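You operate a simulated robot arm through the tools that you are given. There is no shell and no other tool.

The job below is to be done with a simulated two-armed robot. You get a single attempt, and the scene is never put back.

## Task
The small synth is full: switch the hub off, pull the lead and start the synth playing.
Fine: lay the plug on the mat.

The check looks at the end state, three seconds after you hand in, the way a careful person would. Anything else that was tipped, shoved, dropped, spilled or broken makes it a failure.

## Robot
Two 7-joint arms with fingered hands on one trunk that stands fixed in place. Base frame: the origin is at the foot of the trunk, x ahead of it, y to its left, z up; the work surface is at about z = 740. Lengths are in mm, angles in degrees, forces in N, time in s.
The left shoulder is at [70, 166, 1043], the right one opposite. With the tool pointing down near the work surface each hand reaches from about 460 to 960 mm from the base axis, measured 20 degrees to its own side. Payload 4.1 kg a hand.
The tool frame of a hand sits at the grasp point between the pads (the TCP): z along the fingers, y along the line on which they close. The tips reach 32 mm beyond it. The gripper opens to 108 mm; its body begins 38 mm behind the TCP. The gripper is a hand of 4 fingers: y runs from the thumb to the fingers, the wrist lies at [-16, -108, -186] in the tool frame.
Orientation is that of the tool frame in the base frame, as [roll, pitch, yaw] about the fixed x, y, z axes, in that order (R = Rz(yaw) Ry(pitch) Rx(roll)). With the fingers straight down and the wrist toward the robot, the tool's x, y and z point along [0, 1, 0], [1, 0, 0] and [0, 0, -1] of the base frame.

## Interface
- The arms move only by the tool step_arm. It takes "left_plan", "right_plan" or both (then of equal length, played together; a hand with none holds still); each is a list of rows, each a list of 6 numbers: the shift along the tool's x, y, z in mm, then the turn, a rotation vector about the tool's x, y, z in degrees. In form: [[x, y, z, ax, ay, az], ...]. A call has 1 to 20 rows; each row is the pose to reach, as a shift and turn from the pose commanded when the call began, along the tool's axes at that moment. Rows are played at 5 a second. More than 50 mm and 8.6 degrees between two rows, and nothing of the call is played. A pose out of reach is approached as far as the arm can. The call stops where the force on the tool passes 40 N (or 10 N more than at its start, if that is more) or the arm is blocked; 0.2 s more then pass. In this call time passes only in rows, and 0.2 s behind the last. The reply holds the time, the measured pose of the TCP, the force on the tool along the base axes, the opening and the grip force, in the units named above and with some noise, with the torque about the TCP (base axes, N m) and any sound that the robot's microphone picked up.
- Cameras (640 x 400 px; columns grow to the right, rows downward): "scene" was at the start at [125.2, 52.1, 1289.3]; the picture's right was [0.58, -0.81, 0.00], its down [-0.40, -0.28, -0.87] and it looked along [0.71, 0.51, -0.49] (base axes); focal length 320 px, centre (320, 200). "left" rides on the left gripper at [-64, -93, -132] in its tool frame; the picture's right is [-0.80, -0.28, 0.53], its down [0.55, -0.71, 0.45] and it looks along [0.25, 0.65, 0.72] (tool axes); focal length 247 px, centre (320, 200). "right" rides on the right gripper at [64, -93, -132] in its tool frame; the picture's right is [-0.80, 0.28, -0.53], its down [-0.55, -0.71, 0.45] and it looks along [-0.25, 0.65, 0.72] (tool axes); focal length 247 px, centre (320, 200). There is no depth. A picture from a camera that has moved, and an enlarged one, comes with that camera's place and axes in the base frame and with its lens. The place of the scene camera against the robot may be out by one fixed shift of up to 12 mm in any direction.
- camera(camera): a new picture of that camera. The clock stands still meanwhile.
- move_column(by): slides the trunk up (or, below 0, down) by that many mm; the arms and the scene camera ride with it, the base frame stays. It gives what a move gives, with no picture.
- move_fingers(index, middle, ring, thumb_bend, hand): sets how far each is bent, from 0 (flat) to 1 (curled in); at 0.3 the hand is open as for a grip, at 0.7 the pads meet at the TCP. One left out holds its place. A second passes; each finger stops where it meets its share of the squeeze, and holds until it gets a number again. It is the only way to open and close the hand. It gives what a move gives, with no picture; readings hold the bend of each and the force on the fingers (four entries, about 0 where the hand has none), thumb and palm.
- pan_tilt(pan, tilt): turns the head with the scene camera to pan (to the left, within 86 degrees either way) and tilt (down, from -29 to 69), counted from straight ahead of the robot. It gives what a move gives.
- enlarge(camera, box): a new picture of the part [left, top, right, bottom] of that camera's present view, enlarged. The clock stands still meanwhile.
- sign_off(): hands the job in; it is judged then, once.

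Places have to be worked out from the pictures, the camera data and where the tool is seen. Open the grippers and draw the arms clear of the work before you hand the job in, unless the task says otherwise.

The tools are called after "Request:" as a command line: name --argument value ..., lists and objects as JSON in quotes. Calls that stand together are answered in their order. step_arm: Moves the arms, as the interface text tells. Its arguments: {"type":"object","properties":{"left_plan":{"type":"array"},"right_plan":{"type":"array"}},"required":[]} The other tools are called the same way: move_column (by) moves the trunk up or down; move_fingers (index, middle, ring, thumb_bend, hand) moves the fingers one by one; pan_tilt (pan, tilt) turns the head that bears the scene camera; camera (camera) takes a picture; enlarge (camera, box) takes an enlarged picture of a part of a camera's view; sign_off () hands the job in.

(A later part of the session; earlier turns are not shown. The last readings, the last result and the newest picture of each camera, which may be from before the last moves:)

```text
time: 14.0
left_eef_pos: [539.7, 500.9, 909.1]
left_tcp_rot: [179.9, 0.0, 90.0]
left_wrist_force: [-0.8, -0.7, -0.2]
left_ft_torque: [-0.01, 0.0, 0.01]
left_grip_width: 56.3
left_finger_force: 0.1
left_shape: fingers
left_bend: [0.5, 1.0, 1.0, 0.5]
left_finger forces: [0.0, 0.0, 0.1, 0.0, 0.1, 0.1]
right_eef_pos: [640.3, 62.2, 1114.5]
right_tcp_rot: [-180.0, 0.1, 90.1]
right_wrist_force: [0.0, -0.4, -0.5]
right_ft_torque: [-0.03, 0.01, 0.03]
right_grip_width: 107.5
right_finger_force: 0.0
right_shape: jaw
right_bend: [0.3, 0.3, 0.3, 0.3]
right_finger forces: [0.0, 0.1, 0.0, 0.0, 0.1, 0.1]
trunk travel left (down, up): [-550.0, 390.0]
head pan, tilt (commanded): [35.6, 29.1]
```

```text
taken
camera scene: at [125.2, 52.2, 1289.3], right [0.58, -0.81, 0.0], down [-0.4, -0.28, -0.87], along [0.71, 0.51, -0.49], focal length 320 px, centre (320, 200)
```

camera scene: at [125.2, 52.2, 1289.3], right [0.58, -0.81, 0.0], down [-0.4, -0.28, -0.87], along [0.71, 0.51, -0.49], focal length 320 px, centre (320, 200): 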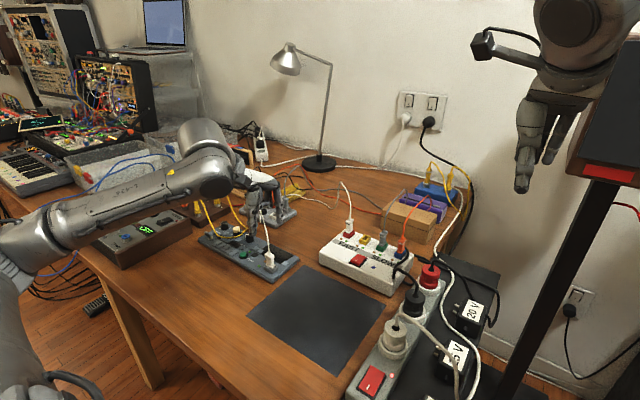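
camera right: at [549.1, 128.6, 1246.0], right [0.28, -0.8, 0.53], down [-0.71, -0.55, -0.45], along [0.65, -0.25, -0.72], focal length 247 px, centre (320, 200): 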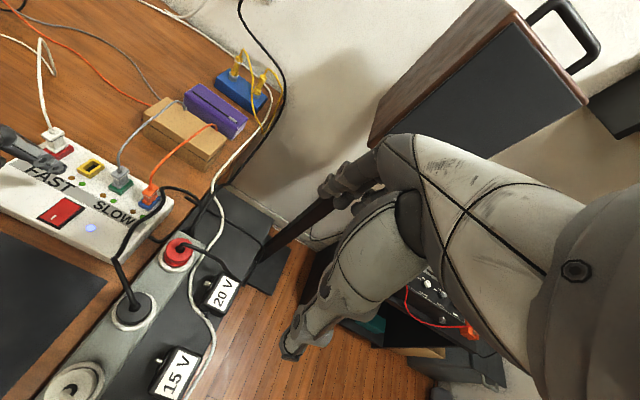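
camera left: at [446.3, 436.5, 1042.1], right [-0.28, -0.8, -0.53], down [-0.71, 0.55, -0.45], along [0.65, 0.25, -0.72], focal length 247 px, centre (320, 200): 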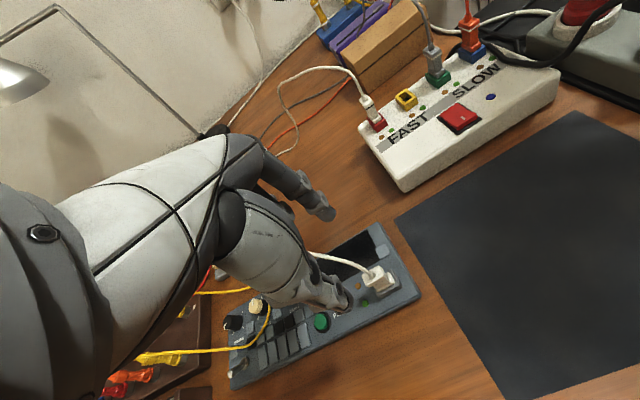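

Request:
enlarge --camera "left" --box '[280, 160, 424, 320]'

Request:
enlarge --camera "left" --box '[340, 240, 420, 320]'

Request:
enlarge --camera "scene" --box '[230, 170, 310, 290]'

```text
2.50 times, centred on (352, 240) of left
camera zoom: at [446.3, 436.5, 1042.1], right [-0.28, -0.8, -0.53], down [-0.71, 0.55, -0.45], along [0.65, 0.25, -0.72], focal length 617 px, centre (240, 100)
```

zoom: 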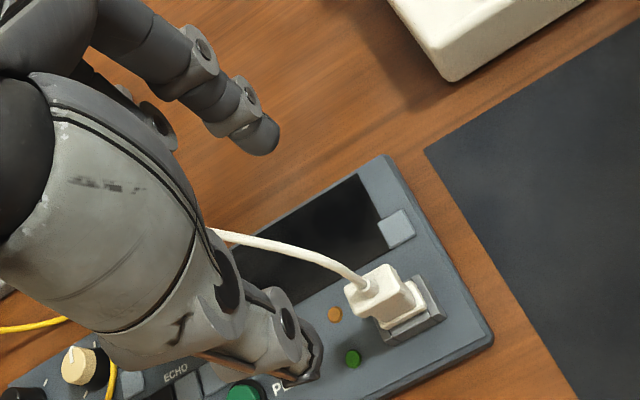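

```text
5.00 times, centred on (380, 280) of left
camera zoom: at [446.3, 436.5, 1042.1], right [-0.28, -0.8, -0.53], down [-0.71, 0.55, -0.45], along [0.65, 0.25, -0.72], focal length 1235 px, centre (20, -200)
```

zoom: 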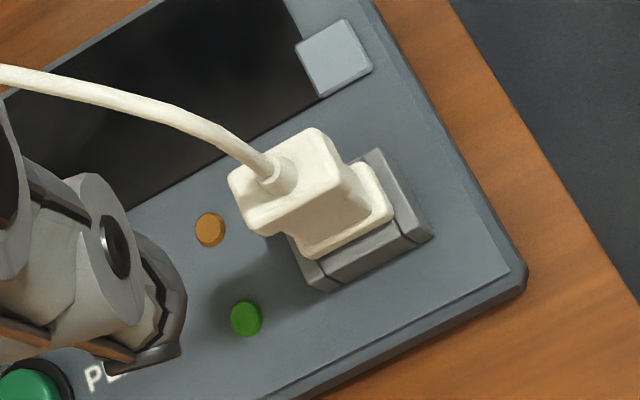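

```text
3.33 times, centred on (270, 230) of scene
camera zoom: at [125.2, 52.2, 1289.3], right [0.58, -0.81, 0.0], down [-0.4, -0.28, -0.87], along [0.71, 0.51, -0.49], focal length 1068 px, centre (487, 100)
```

zoom: 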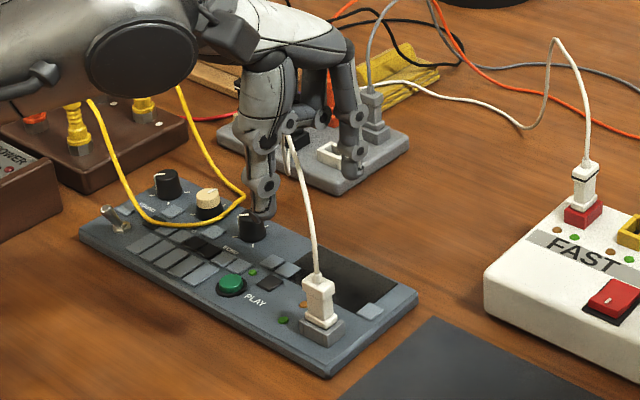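

The hand is centred over the plug, with the index and thumb tips about 34 mm below the TCP at ±38 mm. The lead rises straight from the cap to roughly z≈900, so it will pass up between the fingers. I'll come down partway and check.

Request:
step_arm --left_plan '[[0, 0, 15, 0, 0, 0], [0, 0, 30, 0, 0, 0], [0, 0, 45, 0, 0, 0], [0, 0, 60, 0, 0, 0]]'

Request:
enlarge --camera "left" --box '[280, 160, 424, 320]'

Request:
enlarge --camera "scene" --box '[220, 180, 316, 290]'

```text
time: 15.0
left_eef_pos: [541.9, 498.6, 848.9]
left_tcp_rot: [179.9, 0.0, 89.9]
left_wrist_force: [0.0, 0.4, 0.3]
left_ft_torque: [0.0, -0.02, 0.0]
left_grip_width: 56.0
left_finger_force: 0.0
left_shape: fingers
left_bend: [0.5, 1.0, 1.0, 0.5]
left_finger forces: [0.0, 0.0, 0.1, 0.1, 0.0, 0.1]
right_eef_pos: [639.8, 64.3, 1114.4]
right_tcp_rot: [-180.0, 0.0, 89.9]
right_wrist_force: [0.0, 1.1, 0.5]
right_ft_torque: [0.04, 0.0, 0.04]
right_grip_width: 107.7
right_finger_force: 0.1
right_shape: jaw
right_bend: [0.3, 0.3, 0.3, 0.3]
right_finger forces: [0.1, 0.0, 0.1, 0.0, 0.0, 0.1]
trunk travel left (down, up): [-550.0, 390.0]
head pan, tilt (commanded): [35.6, 29.1]
```

```text
2.50 times, centred on (352, 240) of left
camera zoom: at [447.2, 434.9, 981.8], right [-0.28, -0.8, -0.53], down [-0.71, 0.55, -0.45], along [0.65, 0.25, -0.72], focal length 617 px, centre (240, 100)
```

zoom: 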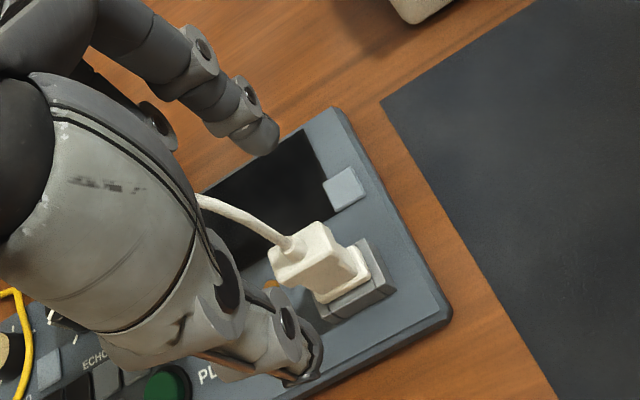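

```text
3.64 times, centred on (268, 235) of scene
camera zoom: at [125.4, 52.4, 1289.3], right [0.58, -0.81, 0.0], down [-0.4, -0.28, -0.87], along [0.71, 0.51, -0.49], focal length 1165 px, centre (509, 73)
```

zoom: 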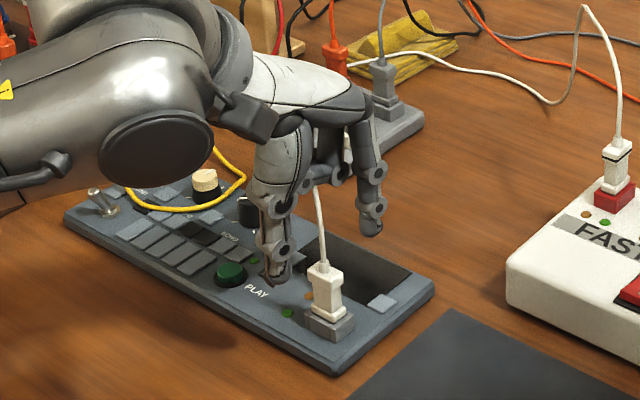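

The plug cap is about 45 mm below the TCP and almost centred between the index and thumb. I'll move 2 mm toward the robot and come down another 22 mm.

Request:
step_arm --left_plan '[[0, -1, 8, 0, 0, 0], [0, -2, 16, 0, 0, 0], [0, -2, 22, 0, 0, 0]]'

Request:
enlarge --camera "left" --box '[280, 160, 424, 320]'

Request:
enlarge --camera "scene" --box '[236, 200, 300, 280]'

```text
time: 15.8
left_eef_pos: [538.4, 500.4, 826.9]
left_tcp_rot: [180.0, 0.0, 89.9]
left_wrist_force: [-0.4, 0.7, -0.3]
left_ft_torque: [-0.01, -0.02, 0.0]
left_grip_width: 55.9
left_finger_force: 0.0
left_shape: fingers
left_bend: [0.5, 1.0, 1.0, 0.5]
left_finger forces: [0.1, 0.0, 0.0, 0.0, 0.0, 0.0]
right_eef_pos: [640.5, 62.8, 1114.7]
right_tcp_rot: [180.0, 0.1, 90.1]
right_wrist_force: [0.3, 0.4, 0.3]
right_ft_torque: [-0.01, 0.01, 0.0]
right_grip_width: 107.6
right_finger_force: 0.0
right_shape: jaw
right_bend: [0.3, 0.3, 0.3, 0.3]
right_finger forces: [0.0, 0.0, 0.0, 0.0, 0.1, 0.0]
trunk travel left (down, up): [-550.0, 390.0]
head pan, tilt (commanded): [35.6, 29.1]
```

```text
2.50 times, centred on (352, 240) of left
camera zoom: at [445.4, 436.2, 959.9], right [-0.28, -0.8, -0.53], down [-0.71, 0.55, -0.45], along [0.65, 0.25, -0.72], focal length 617 px, centre (240, 100)
```

zoom: 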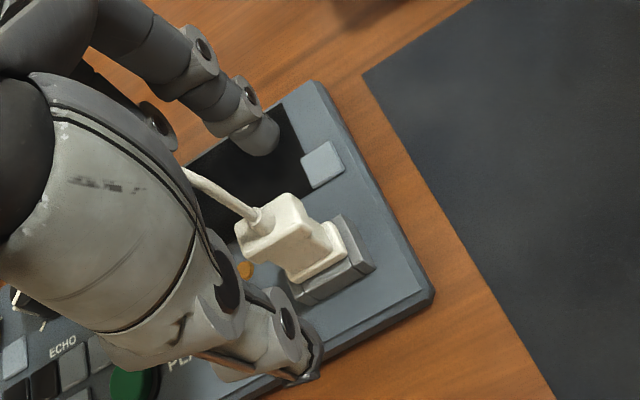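

```text
5.00 times, centred on (268, 240) of scene
camera zoom: at [125.2, 52.2, 1289.3], right [0.58, -0.81, 0.0], down [-0.4, -0.28, -0.87], along [0.71, 0.51, -0.49], focal length 1602 px, centre (580, 0)
```

zoom: 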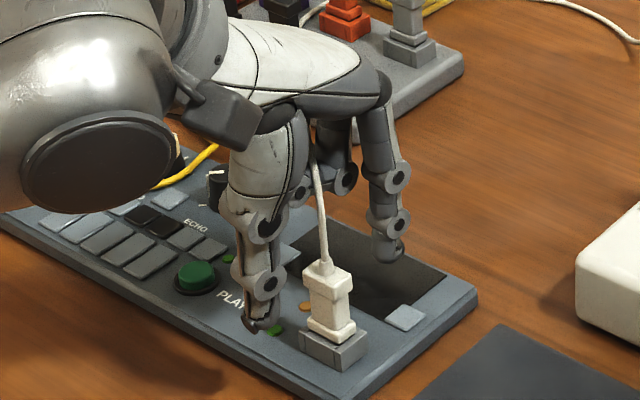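

The plug is almost centred, perhaps 2 mm toward the −y side. I'll make that correction and lower to TCP z≈806, level with the cap.

Request:
step_arm --left_plan '[[-1, -1, 7, 0, 0, 0], [-2, -1.5, 14, 0, 0, 0], [-2, -1.5, 20, 0, 0, 0]]'

Request:
enlarge --camera "left" --box '[280, 160, 424, 320]'

Request:
enlarge --camera "scene" --box '[236, 200, 300, 280]'

```text
time: 16.6
left_eef_pos: [537.5, 499.0, 807.6]
left_tcp_rot: [179.9, 0.0, 89.9]
left_wrist_force: [0.3, 0.4, -0.5]
left_ft_torque: [0.03, 0.0, -0.03]
left_grip_width: 55.8
left_finger_force: 0.1
left_shape: fingers
left_bend: [0.5, 1.0, 1.0, 0.5]
left_finger forces: [0.0, 0.0, 0.0, 0.0, 0.1, 0.0]
right_eef_pos: [640.3, 64.8, 1114.5]
right_tcp_rot: [180.0, 0.0, 90.0]
right_wrist_force: [0.0, 1.0, -0.4]
right_ft_torque: [-0.03, 0.02, 0.0]
right_grip_width: 107.5
right_finger_force: 0.0
right_shape: jaw
right_bend: [0.3, 0.3, 0.3, 0.3]
right_finger forces: [0.0, 0.0, 0.1, 0.0, 0.0, 0.0]
trunk travel left (down, up): [-550.0, 390.0]
head pan, tilt (commanded): [35.6, 29.1]
```

```text
2.50 times, centred on (352, 240) of left
camera zoom: at [443.8, 434.5, 940.5], right [-0.28, -0.8, -0.53], down [-0.71, 0.55, -0.45], along [0.65, 0.25, -0.72], focal length 617 px, centre (240, 100)
```

zoom: 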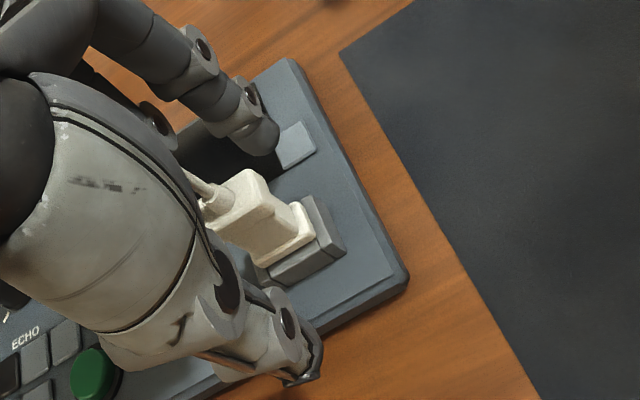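

```text
5.00 times, centred on (268, 240) of scene
camera zoom: at [125.2, 52.2, 1289.3], right [0.58, -0.81, 0.0], down [-0.4, -0.28, -0.87], along [0.71, 0.51, -0.49], focal length 1602 px, centre (580, 0)
```

zoom: 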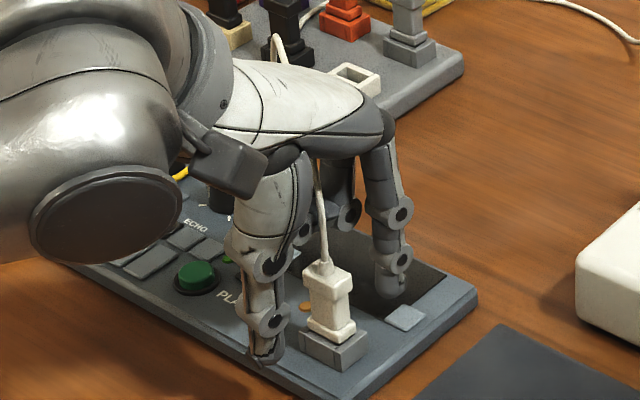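

The lead passes freely and no force shows. The plug sits between the index and thumb with its cap at TCP height, so I'll close those two on it.

Request:
move_fingers --hand "left" --index 0.62 --thumb_bend 0.62

Request:
enlarge --camera "left" --box '[280, 160, 424, 320]'

Request:
enlarge --camera "scene" --box '[236, 200, 300, 280]'

```text
time: 17.6
left_eef_pos: [537.5, 498.9, 807.7]
left_tcp_rot: [180.0, 0.0, 90.0]
left_wrist_force: [0.5, -0.6, -0.7]
left_ft_torque: [0.01, 0.01, 0.0]
left_grip_width: 24.1
left_finger_force: 0.0
left_shape: fingers
left_bend: [0.62, 1.0, 1.0, 0.62]
left_finger forces: [0.0, 0.0, 0.0, 0.0, 0.1, 0.0]
right_eef_pos: [639.9, 64.1, 1113.5]
right_tcp_rot: [180.0, -0.1, 90.0]
right_wrist_force: [1.2, 0.2, 0.0]
right_ft_torque: [0.01, 0.03, -0.01]
right_grip_width: 107.6
right_finger_force: 0.0
right_shape: jaw
right_bend: [0.3, 0.3, 0.3, 0.3]
right_finger forces: [0.0, 0.1, 0.0, 0.0, 0.0, 0.1]
trunk travel left (down, up): [-550.0, 390.0]
head pan, tilt (commanded): [35.6, 29.1]
```

```text
2.50 times, centred on (352, 240) of left
camera zoom: at [443.8, 434.5, 940.6], right [-0.28, -0.8, -0.53], down [-0.71, 0.55, -0.45], along [0.65, 0.25, -0.72], focal length 617 px, centre (240, 100)
```

zoom: 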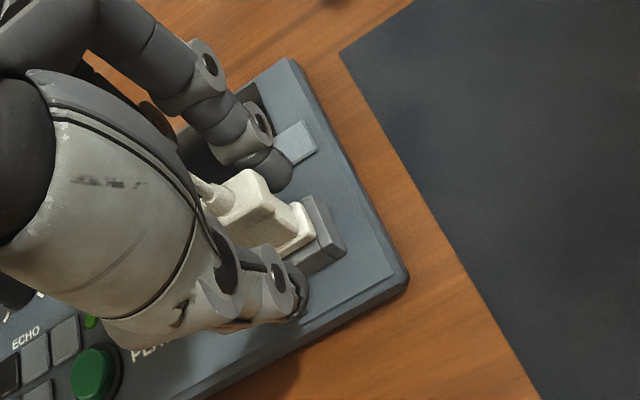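

```text
5.00 times, centred on (268, 240) of scene
camera zoom: at [125.2, 52.1, 1289.3], right [0.58, -0.81, 0.0], down [-0.4, -0.28, -0.87], along [0.71, 0.51, -0.49], focal length 1602 px, centre (580, 0)
```

zoom: 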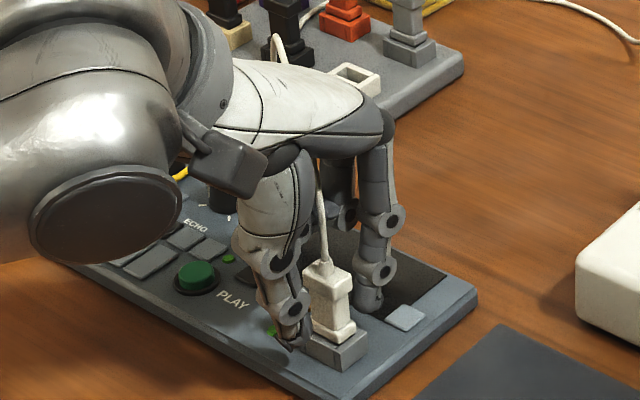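

The gap is 24 mm and nothing touches yet. I'll close on to full contact.

Request:
move_fingers --hand "left" --index 0.75 --thumb_bend 0.75

Request:
enlarge --camera "left" --box '[280, 160, 424, 320]'

Request:
enlarge --camera "scene" --box '[236, 200, 300, 280]'

```text
time: 18.6
left_eef_pos: [538.3, 498.3, 807.2]
left_tcp_rot: [-179.9, 0.0, 90.1]
left_wrist_force: [-0.3, -0.4, -2.8]
left_ft_torque: [0.02, 0.05, 0.03]
left_grip_width: 9.6
left_finger_force: 7.4
left_shape: fingers
left_bend: [0.71, 1.0, 1.0, 0.7]
left_finger forces: [7.0, 0.1, 0.0, 0.1, 7.4, 0.0]
right_eef_pos: [639.9, 64.1, 1115.6]
right_tcp_rot: [179.9, 0.0, 90.0]
right_wrist_force: [-1.2, -0.8, -0.3]
right_ft_torque: [0.01, 0.02, 0.01]
right_grip_width: 107.6
right_finger_force: 0.0
right_shape: jaw
right_bend: [0.3, 0.3, 0.3, 0.3]
right_finger forces: [0.0, 0.1, 0.0, 0.0, 0.0, 0.0]
trunk travel left (down, up): [-550.0, 390.0]
head pan, tilt (commanded): [35.6, 29.1]
```

```text
2.50 times, centred on (352, 240) of left
camera zoom: at [444.0, 434.8, 940.2], right [-0.28, -0.8, -0.53], down [-0.71, 0.55, -0.45], along [0.65, 0.25, -0.72], focal length 617 px, centre (240, 100)
```

zoom: 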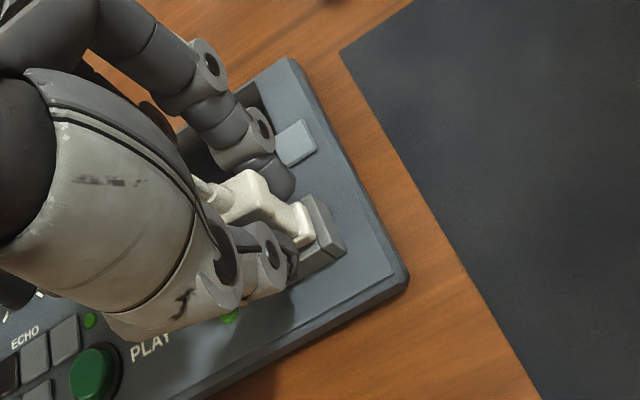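

```text
5.00 times, centred on (268, 240) of scene
camera zoom: at [125.6, 52.5, 1289.2], right [0.58, -0.81, 0.0], down [-0.4, -0.28, -0.87], along [0.71, 0.51, -0.49], focal length 1602 px, centre (580, 0)
```

zoom: 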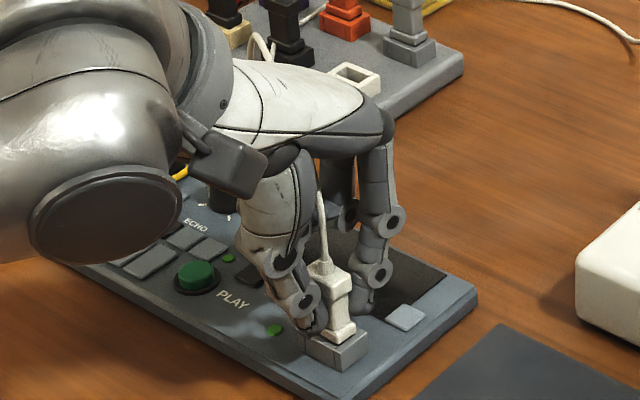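

The fingers hold the narrow waist under the cap with about 7 N. I'll pull straight up slowly.

Request:
step_arm --left_plan '[[0, 0, -2, 0, 0, 0], [0, 0, -4, 0, 0, 0], [0, 0, -7, 0, 0, 0], [0, 0, -10, 0, 0, 0], [0, 0, -14, 0, 0, 0], [0, 0, -18, 0, 0, 0]]'

Request:
enlarge --camera "left" --box '[280, 160, 424, 320]'

Request:
enlarge --camera "scene" --box '[236, 200, 300, 280]'

```text
time: 20.0
left_eef_pos: [538.9, 497.0, 824.9]
left_tcp_rot: [-180.0, 0.0, 90.0]
left_wrist_force: [0.1, 1.2, -4.1]
left_ft_torque: [0.06, -0.03, 0.04]
left_grip_width: 9.2
left_finger_force: 7.3
left_shape: fingers
left_bend: [0.71, 1.0, 1.0, 0.7]
left_finger forces: [7.2, 0.1, 0.0, 0.1, 7.0, 0.1]
right_eef_pos: [640.6, 65.1, 1113.8]
right_tcp_rot: [180.0, 0.1, 90.0]
right_wrist_force: [0.3, 0.0, -0.4]
right_ft_torque: [0.02, 0.03, -0.01]
right_grip_width: 107.9
right_finger_force: 0.0
right_shape: jaw
right_bend: [0.3, 0.3, 0.3, 0.3]
right_finger forces: [0.1, 0.0, 0.0, 0.0, 0.1, 0.0]
trunk travel left (down, up): [-550.0, 390.0]
head pan, tilt (commanded): [35.6, 29.1]
```

```text
2.50 times, centred on (352, 240) of left
camera zoom: at [444.5, 434.3, 958.0], right [-0.28, -0.8, -0.53], down [-0.71, 0.55, -0.45], along [0.65, 0.25, -0.72], focal length 617 px, centre (240, 100)
```

zoom: 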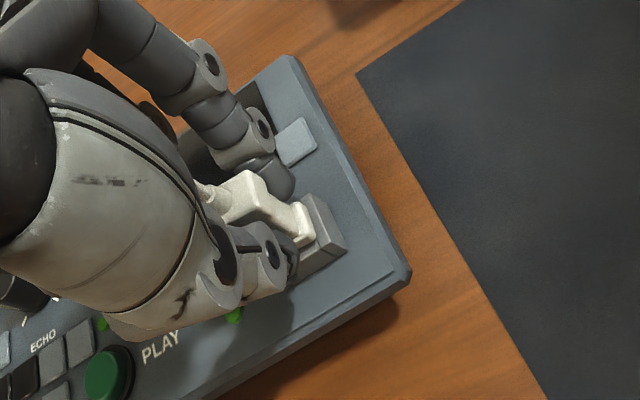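

```text
5.00 times, centred on (268, 240) of scene
camera zoom: at [125.7, 52.7, 1289.2], right [0.58, -0.81, 0.0], down [-0.4, -0.28, -0.87], along [0.71, 0.51, -0.49], focal length 1602 px, centre (580, 0)
```

zoom: 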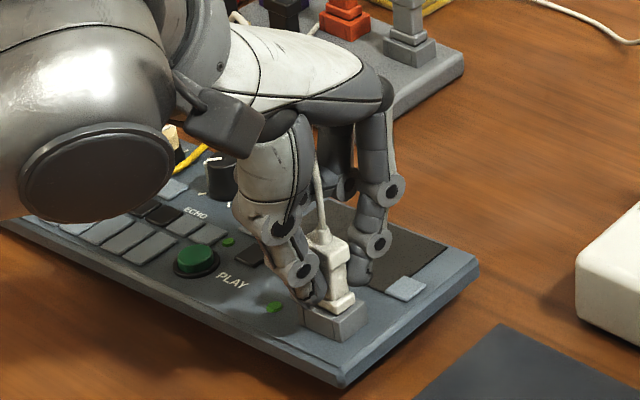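

The picture shows the synth's right end lifting along with the plug, because the plug is tight and the synth is light. I'll set it straight back down before doing anything else.

Request:
step_arm --left_plan '[[0, 0, 4, 0, 0, 0], [0, 0, 8, 0, 0, 0], [0, 0, 11, 0, 0, 0], [0, 0, 14, 0, 0, 0], [0, 0, 16, 0, 0, 0], [0, 0, 18, 0, 0, 0]]'

Request:
enlarge --camera "left" --box '[280, 160, 424, 320]'

Request:
enlarge --camera "scene" --box '[180, 190, 308, 290]'

```text
time: 21.4
left_eef_pos: [537.9, 497.7, 807.2]
left_tcp_rot: [180.0, -0.1, 90.0]
left_wrist_force: [0.0, -0.9, -1.8]
left_ft_torque: [-0.01, -0.01, 0.04]
left_grip_width: 8.9
left_finger_force: 7.6
left_shape: fingers
left_bend: [0.71, 1.0, 1.0, 0.7]
left_finger forces: [7.5, 0.0, 0.0, 0.0, 7.7, 0.1]
right_eef_pos: [639.3, 64.5, 1114.5]
right_tcp_rot: [-179.9, 0.1, 90.0]
right_wrist_force: [-0.4, 0.2, -0.5]
right_ft_torque: [-0.01, 0.01, 0.0]
right_grip_width: 107.7
right_finger_force: 0.1
right_shape: jaw
right_bend: [0.3, 0.3, 0.3, 0.3]
right_finger forces: [0.0, 0.0, 0.0, 0.1, 0.1, 0.0]
trunk travel left (down, up): [-550.0, 390.0]
head pan, tilt (commanded): [35.6, 29.1]
```

```text
2.50 times, centred on (352, 240) of left
camera zoom: at [443.8, 433.5, 940.2], right [-0.28, -0.8, -0.53], down [-0.71, 0.55, -0.45], along [0.65, 0.25, -0.72], focal length 617 px, centre (240, 100)
```

zoom: 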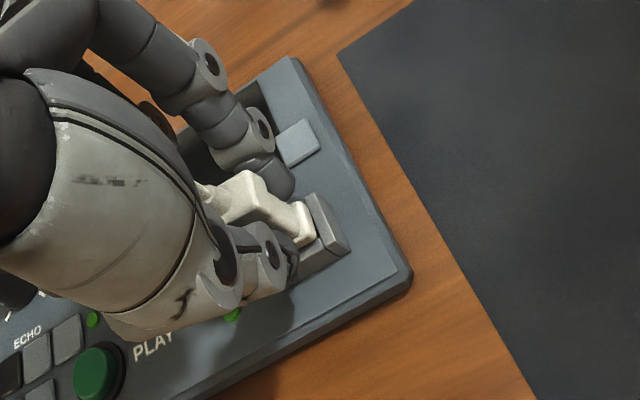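

```text
4.00 times, centred on (244, 240) of scene
camera zoom: at [125.3, 52.2, 1289.3], right [0.58, -0.81, 0.0], down [-0.4, -0.28, -0.87], along [0.71, 0.51, -0.49], focal length 1282 px, centre (624, 40)
```

zoom: 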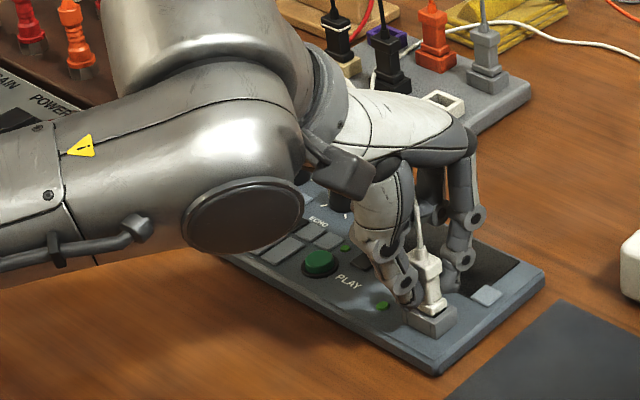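

The synth is back down and hasn't shifted. It has to be held down while I pull, so I'll use the right hand. First I'll check the space around the right arm.

Request:
pan_tilt --pan -20 --tilt 25

Request:
camera --camera "scene"

```text
time: 22.6
left_eef_pos: [537.2, 496.8, 806.7]
left_tcp_rot: [180.0, 0.0, 90.1]
left_wrist_force: [0.1, -0.8, -1.5]
left_ft_torque: [-0.01, 0.01, 0.07]
left_grip_width: 9.1
left_finger_force: 7.7
left_shape: fingers
left_bend: [0.71, 1.0, 1.0, 0.7]
left_finger forces: [7.9, 0.1, 0.1, 0.0, 7.8, 0.0]
right_eef_pos: [640.6, 64.7, 1114.2]
right_tcp_rot: [-179.9, -0.1, 90.0]
right_wrist_force: [-0.1, 0.1, 0.1]
right_ft_torque: [-0.03, 0.01, -0.02]
right_grip_width: 107.4
right_finger_force: 0.0
right_shape: jaw
right_bend: [0.3, 0.3, 0.3, 0.3]
right_finger forces: [0.0, 0.1, 0.0, 0.0, 0.0, 0.0]
trunk travel left (down, up): [-550.0, 390.0]
head pan, tilt (commanded): [-20.0, 25.0]
```

```text
taken
camera scene: at [138.1, -32.1, 1295.8], right [-0.34, -0.94, 0.0], down [-0.4, 0.14, -0.91], along [0.85, -0.31, -0.42], focal length 320 px, centre (320, 200)
```

scene: 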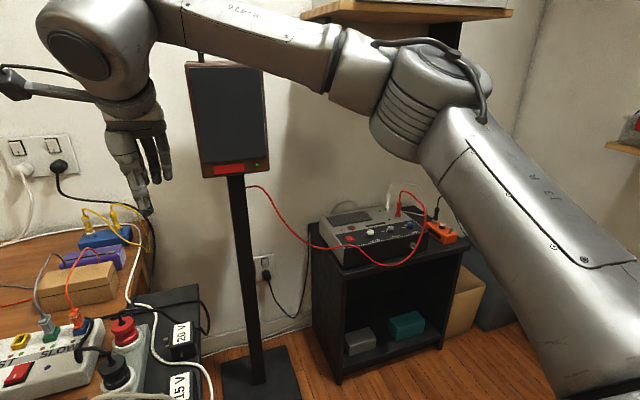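

There's open space around the right arm; the speaker is well ahead of it. I'll turn the head back to the work, set the right hand to a single index probe, and bring it round from the −y side with the hand yawed 90°.

Request:
pan_tilt --pan 38 --tilt 36

Request:
move_fingers --hand "right" --index 0.3 --middle 1 --ring 1 --thumb_bend 0.3

Request:
step_arm --right_plan '[[22, -8, 13, 0, 0, -7.5], [44, -16, 26, 0, 0, -15], [66, -24, 38, 0, 0, -22.5], [88, -33, 51, 0, 0, -30], [110, -41, 64, 0, 0, -37.5], [132, -49, 77, 0, 0, -45], [155, -57, 90, 0, 0, -52.5], [177, -65, 103, 0, 0, -60], [199, -73, 115, 0, 0, -67.5], [221, -82, 128, 0, 0, -75], [243, -90, 141, 0, 0, -82.5], [265, -98, 154, 0, 0, -90]]'

Request:
camera --camera "scene"

Request:
camera --camera "right"

```text
time: 23.9
left_eef_pos: [536.9, 496.7, 806.8]
left_tcp_rot: [179.9, 0.0, 90.0]
left_wrist_force: [1.1, -0.9, -0.8]
left_ft_torque: [-0.01, -0.02, 0.05]
left_grip_width: 9.1
left_finger_force: 7.8
left_shape: fingers
left_bend: [0.71, 1.0, 1.0, 0.7]
left_finger forces: [7.9, 0.0, 0.0, 0.0, 7.8, 0.0]
right_eef_pos: [640.7, 63.3, 1114.6]
right_tcp_rot: [-179.9, -0.1, 90.0]
right_wrist_force: [0.3, 0.2, 0.7]
right_ft_torque: [0.01, -0.02, 0.01]
right_grip_width: 107.6
right_finger_force: 0.0
right_shape: jaw
right_bend: [0.3, 0.3, 0.3, 0.3]
right_finger forces: [0.0, 0.1, 0.0, 0.0, 0.0, 0.0]
trunk travel left (down, up): [-550.0, 390.0]
head pan, tilt (commanded): [38.0, 36.0]
```

```text
time: 24.9
left_eef_pos: [537.5, 498.6, 807.4]
left_tcp_rot: [-180.0, 0.0, 90.0]
left_wrist_force: [0.1, -0.7, -1.3]
left_ft_torque: [0.01, -0.01, 0.02]
left_grip_width: 9.3
left_finger_force: 7.6
left_shape: fingers
left_bend: [0.71, 1.0, 1.0, 0.7]
left_finger forces: [7.9, 0.0, 0.0, 0.1, 7.8, 0.0]
right_eef_pos: [640.1, 64.1, 1113.8]
right_tcp_rot: [179.9, 0.0, 90.0]
right_wrist_force: [0.6, 0.3, -0.4]
right_ft_torque: [0.02, 0.0, 0.02]
right_grip_width: 108.5
right_finger_force: 0.0
right_shape: fingers
right_bend: [0.3, 1.0, 1.0, 0.3]
right_finger forces: [0.1, 0.0, 0.1, 0.0, 0.0, 0.0]
trunk travel left (down, up): [-550.0, 390.0]
head pan, tilt (commanded): [38.0, 36.0]
```

```text
time: 27.5
left_eef_pos: [538.4, 497.9, 806.5]
left_tcp_rot: [-179.9, 0.0, 90.0]
left_wrist_force: [-0.6, -0.6, -1.4]
left_ft_torque: [0.01, -0.03, 0.05]
left_grip_width: 9.3
left_finger_force: 7.8
left_shape: fingers
left_bend: [0.71, 1.0, 1.0, 0.7]
left_finger forces: [8.1, 0.0, 0.0, 0.1, 7.9, 0.0]
right_eef_pos: [571.4, 249.0, 1007.3]
right_tcp_rot: [-180.0, 0.1, 152.6]
right_wrist_force: [0.3, -0.2, -0.1]
right_ft_torque: [-0.01, -0.03, 0.01]
right_grip_width: 108.7
right_finger_force: 0.0
right_shape: fingers
right_bend: [0.3, 1.0, 1.0, 0.3]
right_finger forces: [0.0, 0.0, 0.1, 0.0, 0.0, 0.1]
right hand out of reach, approached as far as the arm can: row 9, 10, 11, 12
trunk travel left (down, up): [-550.0, 390.0]
head pan, tilt (commanded): [38.0, 36.0]
```

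```text
taken
camera scene: at [120.5, 53.2, 1278.5], right [0.62, -0.79, 0.0], down [-0.46, -0.36, -0.81], along [0.64, 0.5, -0.59], focal length 320 px, centre (320, 200)
```

scene: 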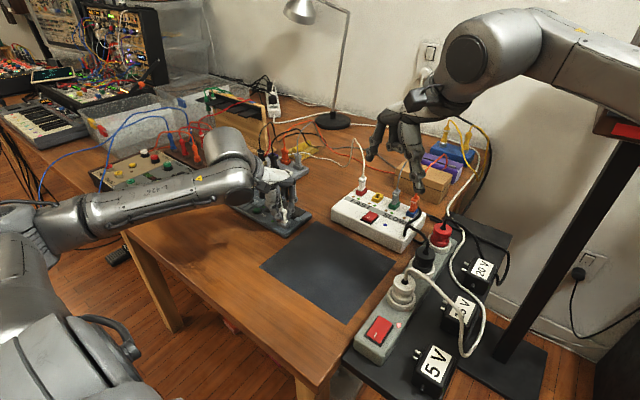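

```text
taken
camera right: at [472.8, 196.0, 1138.6], right [0.84, -0.12, 0.53], down [0.16, -0.88, -0.45], along [0.52, 0.46, -0.72], focal length 247 px, centre (320, 200)
```

right: 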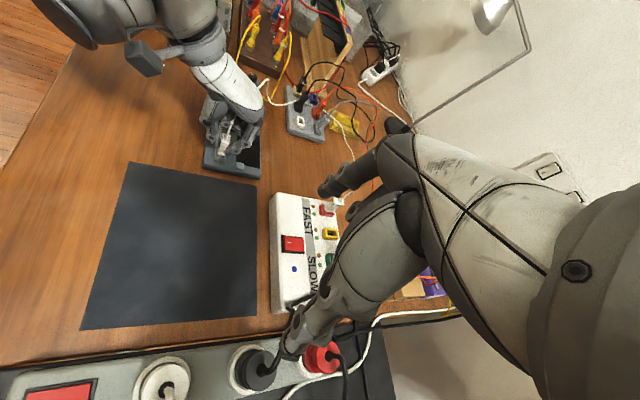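

The right arm stopped at about 63° of yaw, short of the 90° I asked for. I'll send a small test move to learn which pose it's now commanded from.

Request:
step_arm --right_plan '[[0, 0, 3, 0, 0, 0]]'

```text
time: 27.9
left_eef_pos: [536.7, 496.2, 807.7]
left_tcp_rot: [-180.0, 0.0, 90.0]
left_wrist_force: [0.1, -0.2, -0.8]
left_ft_torque: [-0.01, 0.01, 0.05]
left_grip_width: 9.3
left_finger_force: 7.8
left_shape: fingers
left_bend: [0.71, 1.0, 1.0, 0.7]
left_finger forces: [8.0, 0.0, 0.1, 0.0, 7.9, 0.1]
right_eef_pos: [572.4, 247.6, 1003.3]
right_tcp_rot: [179.9, 0.0, 152.5]
right_wrist_force: [0.3, -0.4, 1.3]
right_ft_torque: [0.02, 0.02, 0.03]
right_grip_width: 108.3
right_finger_force: 0.0
right_shape: fingers
right_bend: [0.3, 1.0, 1.0, 0.3]
right_finger forces: [0.0, 0.0, 0.0, 0.0, 0.0, 0.1]
trunk travel left (down, up): [-550.0, 390.0]
head pan, tilt (commanded): [38.0, 36.0]
```

The commanded pose is the reached one. I'll move on toward the synth at this yaw, and then see whether more yaw becomes available.

Request:
step_arm --right_plan '[[17, 17, 13, 0, 0, 0], [34, 34, 27, 0, 0, 0], [51, 51, 40, 0, 0, 0], [68, 68, 54, 0, 0, 0]]'

Request:
step_arm --right_plan '[[0, 0, 0, 0, 0, -7], [0, 0, 0, 0, 0, -14], [0, 0, 0, 0, 0, -21], [0, 0, 0, 0, 0, -27.5]]'

Request:
camera --camera "scene"

Request:
camera --camera "right"

```text
time: 28.9
left_eef_pos: [538.2, 497.1, 807.2]
left_tcp_rot: [180.0, 0.1, 90.1]
left_wrist_force: [0.0, -1.3, -1.6]
left_ft_torque: [-0.02, 0.0, 0.03]
left_grip_width: 9.3
left_finger_force: 8.2
left_shape: fingers
left_bend: [0.71, 1.0, 1.0, 0.7]
left_finger forces: [8.2, 0.0, 0.1, 0.0, 8.0, 0.1]
right_eef_pos: [542.6, 339.7, 948.5]
right_tcp_rot: [179.9, 0.1, 152.4]
right_wrist_force: [0.5, 1.3, 0.1]
right_ft_torque: [-0.01, -0.02, 0.02]
right_grip_width: 108.4
right_finger_force: 0.0
right_shape: fingers
right_bend: [0.3, 1.0, 1.0, 0.3]
right_finger forces: [0.0, 0.1, 0.0, 0.0, 0.0, 0.0]
trunk travel left (down, up): [-550.0, 390.0]
head pan, tilt (commanded): [38.0, 36.0]
```

```text
time: 29.9
left_eef_pos: [537.5, 497.4, 807.7]
left_tcp_rot: [-180.0, 0.0, 90.1]
left_wrist_force: [0.6, 0.0, -1.1]
left_ft_torque: [-0.02, 0.0, 0.03]
left_grip_width: 9.0
left_finger_force: 7.9
left_shape: fingers
left_bend: [0.71, 1.0, 1.0, 0.7]
left_finger forces: [7.9, 0.0, 0.1, 0.0, 7.8, 0.0]
right_eef_pos: [543.5, 338.5, 949.6]
right_tcp_rot: [-180.0, 0.0, 156.0]
right_wrist_force: [0.7, 0.0, 0.5]
right_ft_torque: [-0.04, 0.01, 0.0]
right_grip_width: 108.4
right_finger_force: 0.0
right_shape: fingers
right_bend: [0.3, 1.0, 1.0, 0.3]
right_finger forces: [0.0, 0.1, 0.1, 0.0, 0.1, 0.0]
right hand out of reach, approached as far as the arm can: row 1, 2, 3, 4
trunk travel left (down, up): [-550.0, 390.0]
head pan, tilt (commanded): [38.0, 36.0]
```

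```text
taken
camera scene: at [120.5, 53.2, 1278.5], right [0.62, -0.79, 0.0], down [-0.46, -0.36, -0.81], along [0.64, 0.5, -0.59], focal length 320 px, centre (320, 200)
```

scene: 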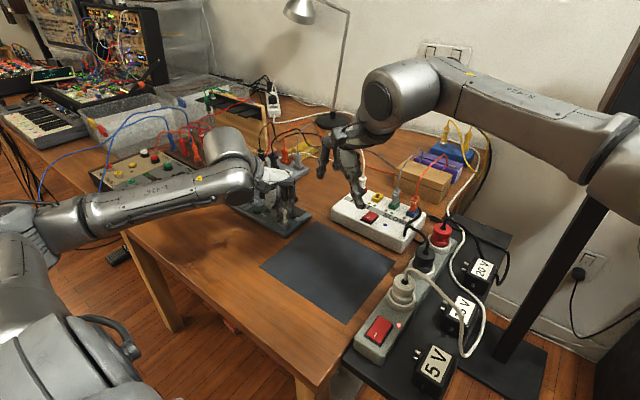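

```text
taken
camera right: at [446.8, 280.5, 1080.7], right [0.84, -0.07, 0.53], down [0.21, -0.87, -0.45], along [0.49, 0.49, -0.72], focal length 247 px, centre (320, 200)
```

right: 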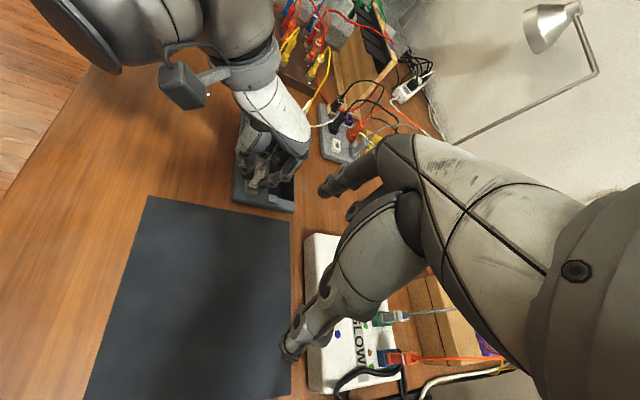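

It reaches 66° of yaw here, which is enough. I'll bring the right index tip to roughly (542, 471, 823), above the narrow strip between the plug socket and the synth's right edge, and then check it from the cameras.

Request:
step_arm --right_plan '[[10, 10, 18, 0, 0, 0], [20, 20, 36, 0, 0, 0], [30, 30, 54, 0, 0, 0], [40, 40, 72, 0, 0, 0], [50, 50, 90, 0, 0, 0]]'

Request:
camera --camera "right"

Request:
camera --camera "left"

Request:
enlarge --camera "scene" --box '[220, 120, 380, 250]'

```text
time: 31.1
left_eef_pos: [536.6, 497.6, 807.0]
left_tcp_rot: [-179.9, -0.1, 90.0]
left_wrist_force: [0.8, -0.3, -1.7]
left_ft_torque: [0.04, -0.01, 0.04]
left_grip_width: 9.2
left_finger_force: 7.8
left_shape: fingers
left_bend: [0.71, 1.0, 1.0, 0.7]
left_finger forces: [7.9, 0.0, 0.0, 0.0, 7.9, 0.1]
right_eef_pos: [520.4, 398.6, 867.1]
right_tcp_rot: [179.9, -0.1, 155.8]
right_wrist_force: [-0.2, -0.5, 0.4]
right_ft_torque: [0.0, 0.0, -0.01]
right_grip_width: 108.4
right_finger_force: 0.1
right_shape: fingers
right_bend: [0.3, 1.0, 1.0, 0.3]
right_finger forces: [0.0, 0.1, 0.0, 0.1, 0.0, 0.0]
right hand out of reach, approached as far as the arm can: row 5
trunk travel left (down, up): [-550.0, 390.0]
head pan, tilt (commanded): [38.0, 36.0]
```

```text
taken
camera right: at [423.1, 340.9, 999.1], right [0.84, -0.07, 0.53], down [0.21, -0.87, -0.45], along [0.49, 0.49, -0.72], focal length 247 px, centre (320, 200)
```

right: 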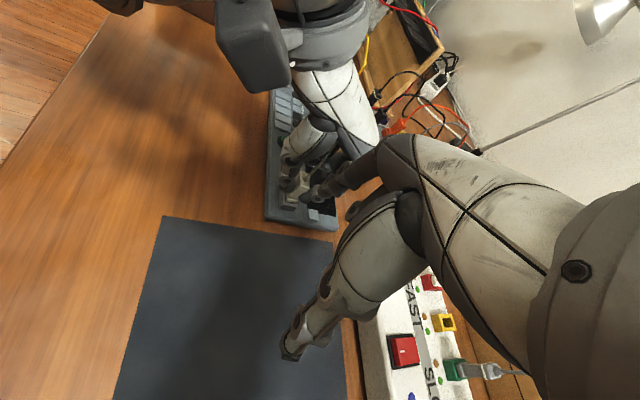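

```text
taken
camera left: at [443.9, 433.3, 940.0], right [-0.28, -0.8, -0.53], down [-0.71, 0.55, -0.45], along [0.65, 0.25, -0.72], focal length 247 px, centre (320, 200)
```

left: 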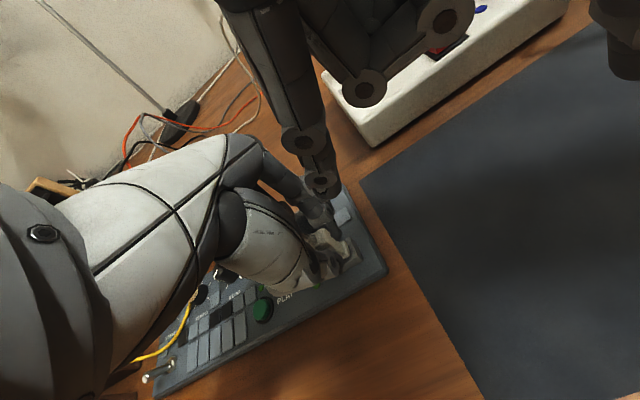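

```text
3.08 times, centred on (300, 185) of scene
camera zoom: at [120.6, 53.0, 1278.5], right [0.62, -0.79, 0.0], down [-0.46, -0.36, -0.81], along [0.64, 0.5, -0.59], focal length 986 px, centre (382, 246)
```

zoom: 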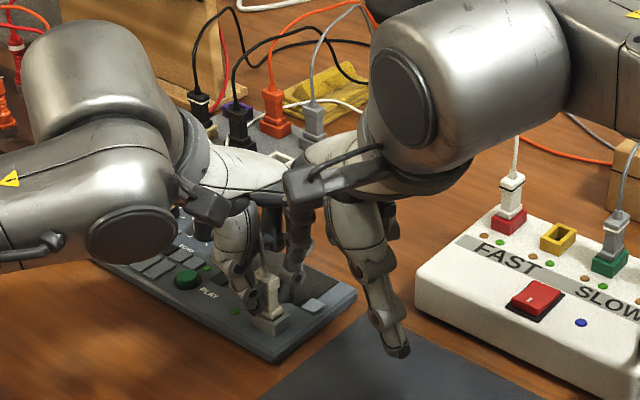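

Reach is limited at this yaw, by about 7 mm. I'll ease the yaw to about 60° and step in a little.

Request:
step_arm --right_plan '[[5, 1, 3, 0, 0, 3], [11, 2, 7, 0, 0, 5.8]]'

Request:
camera --camera "left"

Request:
enlarge --camera "scene" --box '[220, 120, 380, 250]'

Request:
enlarge --camera "right" --box '[200, 80, 440, 240]'

```text
time: 31.7
left_eef_pos: [537.7, 497.9, 807.5]
left_tcp_rot: [-180.0, -0.1, 90.1]
left_wrist_force: [1.3, -1.1, -1.3]
left_ft_torque: [0.01, 0.03, 0.05]
left_grip_width: 9.3
left_finger_force: 8.8
left_shape: fingers
left_bend: [0.72, 1.0, 1.0, 0.7]
left_finger forces: [8.2, 0.1, 0.0, 0.0, 7.8, 0.0]
right_eef_pos: [510.1, 405.8, 860.4]
right_tcp_rot: [-179.9, 0.0, 150.2]
right_wrist_force: [0.7, -1.0, -0.3]
right_ft_torque: [-0.01, 0.0, -0.05]
right_grip_width: 108.5
right_finger_force: 0.1
right_shape: fingers
right_bend: [0.3, 1.0, 1.0, 0.3]
right_finger forces: [0.1, 0.0, 0.0, 0.1, 0.0, 0.1]
trunk travel left (down, up): [-550.0, 390.0]
head pan, tilt (commanded): [38.0, 36.0]
```

```text
taken
camera left: at [443.7, 433.6, 940.0], right [-0.28, -0.8, -0.53], down [-0.71, 0.55, -0.45], along [0.65, 0.25, -0.72], focal length 247 px, centre (320, 200)
```

left: 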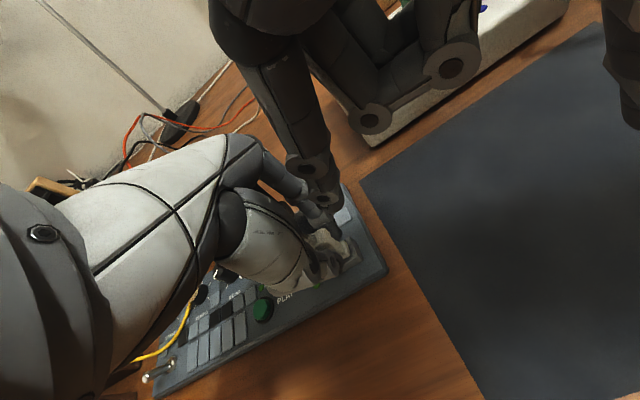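

```text
3.08 times, centred on (300, 185) of scene
camera zoom: at [120.4, 53.4, 1278.5], right [0.62, -0.79, 0.0], down [-0.46, -0.36, -0.81], along [0.64, 0.5, -0.59], focal length 986 px, centre (382, 246)
```

zoom: 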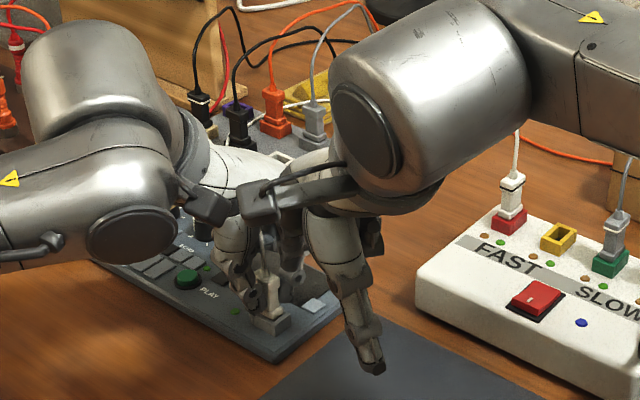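

```text
2.50 times, centred on (320, 160) of right
camera zoom: at [408.7, 357.2, 991.6], right [0.83, -0.15, 0.53], down [0.12, -0.89, -0.45], along [0.54, 0.44, -0.72], focal length 617 px, centre (320, 300)
```

zoom: 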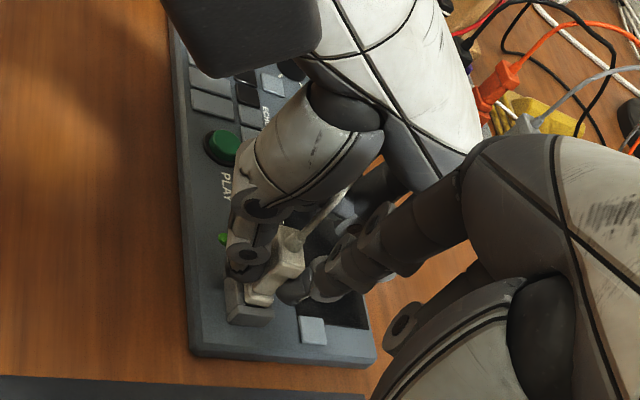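

The right camera shows the strip clearly, and the tip has about 8 mm of clearance from the left fingers. I'll lower the right index toward (541, 474) over the strip and stop about 20 mm above it.

Request:
step_arm --right_plan '[[0.5, 1.5, 12, 0, 0, 0], [1, 3, 24, 0, 0, 0], [2, 5, 36, 0, 0, 0], [2.4, 6, 45, 0, 0, 0]]'

Request:
enlarge --camera "right" --box '[200, 80, 440, 240]'

Request:
enlarge --camera "left" --box '[270, 140, 414, 290]'

Request:
enlarge --camera "scene" --box '[220, 120, 380, 250]'

```text
time: 32.7
left_eef_pos: [537.0, 497.6, 806.8]
left_tcp_rot: [180.0, 0.0, 90.0]
left_wrist_force: [-0.6, -0.2, -1.3]
left_ft_torque: [0.03, 0.0, 0.07]
left_grip_width: 9.2
left_finger_force: 8.1
left_shape: fingers
left_bend: [0.72, 1.0, 1.0, 0.7]
left_finger forces: [8.1, 0.0, 0.0, 0.1, 8.0, 0.0]
right_eef_pos: [511.8, 411.8, 815.6]
right_tcp_rot: [180.0, 0.0, 150.2]
right_wrist_force: [0.2, 0.5, 0.7]
right_ft_torque: [0.0, 0.02, 0.01]
right_grip_width: 108.4
right_finger_force: 0.1
right_shape: fingers
right_bend: [0.3, 1.0, 1.0, 0.3]
right_finger forces: [0.1, 0.0, 0.1, 0.1, 0.1, 0.0]
trunk travel left (down, up): [-550.0, 390.0]
head pan, tilt (commanded): [38.0, 36.0]
```

```text
2.50 times, centred on (320, 160) of right
camera zoom: at [409.5, 363.1, 947.1], right [0.83, -0.15, 0.53], down [0.13, -0.89, -0.45], along [0.54, 0.44, -0.72], focal length 617 px, centre (320, 300)
```

zoom: 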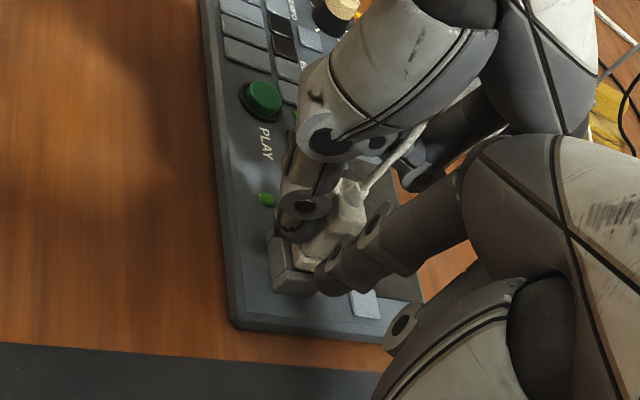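

```text
2.67 times, centred on (342, 215) of left
camera zoom: at [443.9, 433.5, 940.0], right [-0.28, -0.8, -0.53], down [-0.71, 0.55, -0.45], along [0.65, 0.25, -0.72], focal length 659 px, centre (261, 160)
```

zoom: 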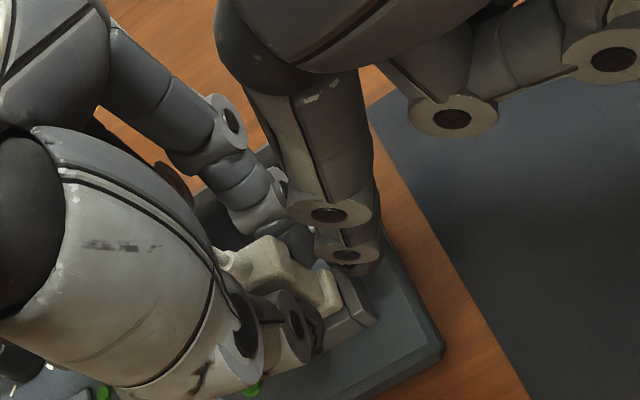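

```text
3.08 times, centred on (300, 185) of scene
camera zoom: at [120.6, 53.2, 1278.5], right [0.62, -0.79, 0.0], down [-0.46, -0.36, -0.81], along [0.64, 0.5, -0.59], focal length 986 px, centre (382, 246)
```

zoom: 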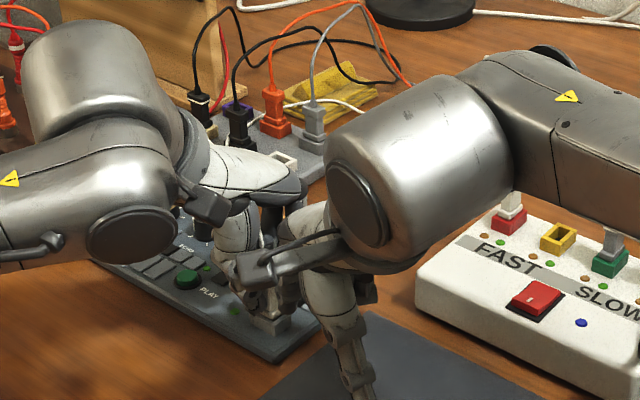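

The tip is above the strip about 5 mm clear of the socket block. I'll shift 1.5 mm outward and lower until it touches.

Request:
step_arm --right_plan '[[-0.4, -0.7, 5, 0, 0, 0], [-0.7, -1.3, 10, 0, 0, 0], [-0.7, -1.3, 14, 0, 0, 0], [-0.7, -1.3, 17, 0, 0, 0], [-0.7, -1.3, 19, 0, 0, 0]]'

Request:
enlarge --camera "right" --box '[260, 120, 420, 240]'

Request:
enlarge --camera "left" --box '[310, 190, 406, 270]'

```text
time: 33.9
left_eef_pos: [537.1, 497.3, 805.8]
left_tcp_rot: [-180.0, 0.0, 90.1]
left_wrist_force: [0.4, -0.8, -1.0]
left_ft_torque: [0.01, 0.02, 0.04]
left_grip_width: 9.0
left_finger_force: 7.9
left_shape: fingers
left_bend: [0.72, 1.0, 1.0, 0.7]
left_finger forces: [8.1, 0.0, 0.1, 0.0, 8.0, 0.1]
right_eef_pos: [511.9, 409.4, 796.1]
right_tcp_rot: [-180.0, 0.0, 150.2]
right_wrist_force: [0.2, 0.7, -0.8]
right_ft_torque: [0.01, -0.01, -0.04]
right_grip_width: 108.4
right_finger_force: 0.1
right_shape: fingers
right_bend: [0.3, 1.0, 1.0, 0.3]
right_finger forces: [0.1, 0.0, 0.0, 0.0, 0.0, 0.0]
trunk travel left (down, up): [-550.0, 390.0]
head pan, tilt (commanded): [38.0, 36.0]
```

```text
3.33 times, centred on (340, 180) of right
camera zoom: at [409.8, 361.3, 928.6], right [0.83, -0.15, 0.53], down [0.13, -0.89, -0.45], along [0.54, 0.44, -0.72], focal length 823 px, centre (253, 267)
```

zoom: 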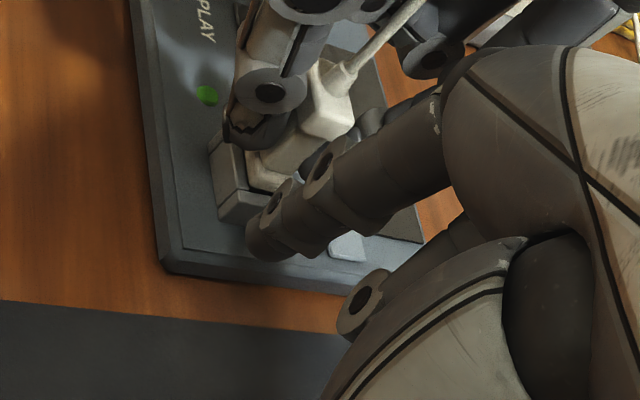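

```text
5.00 times, centred on (358, 230) of left
camera zoom: at [443.8, 433.5, 940.0], right [-0.28, -0.8, -0.53], down [-0.71, 0.55, -0.45], along [0.65, 0.25, -0.72], focal length 1235 px, centre (130, 50)
```

zoom: 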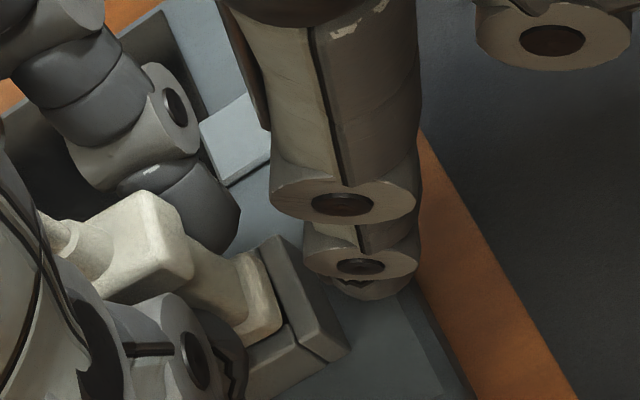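

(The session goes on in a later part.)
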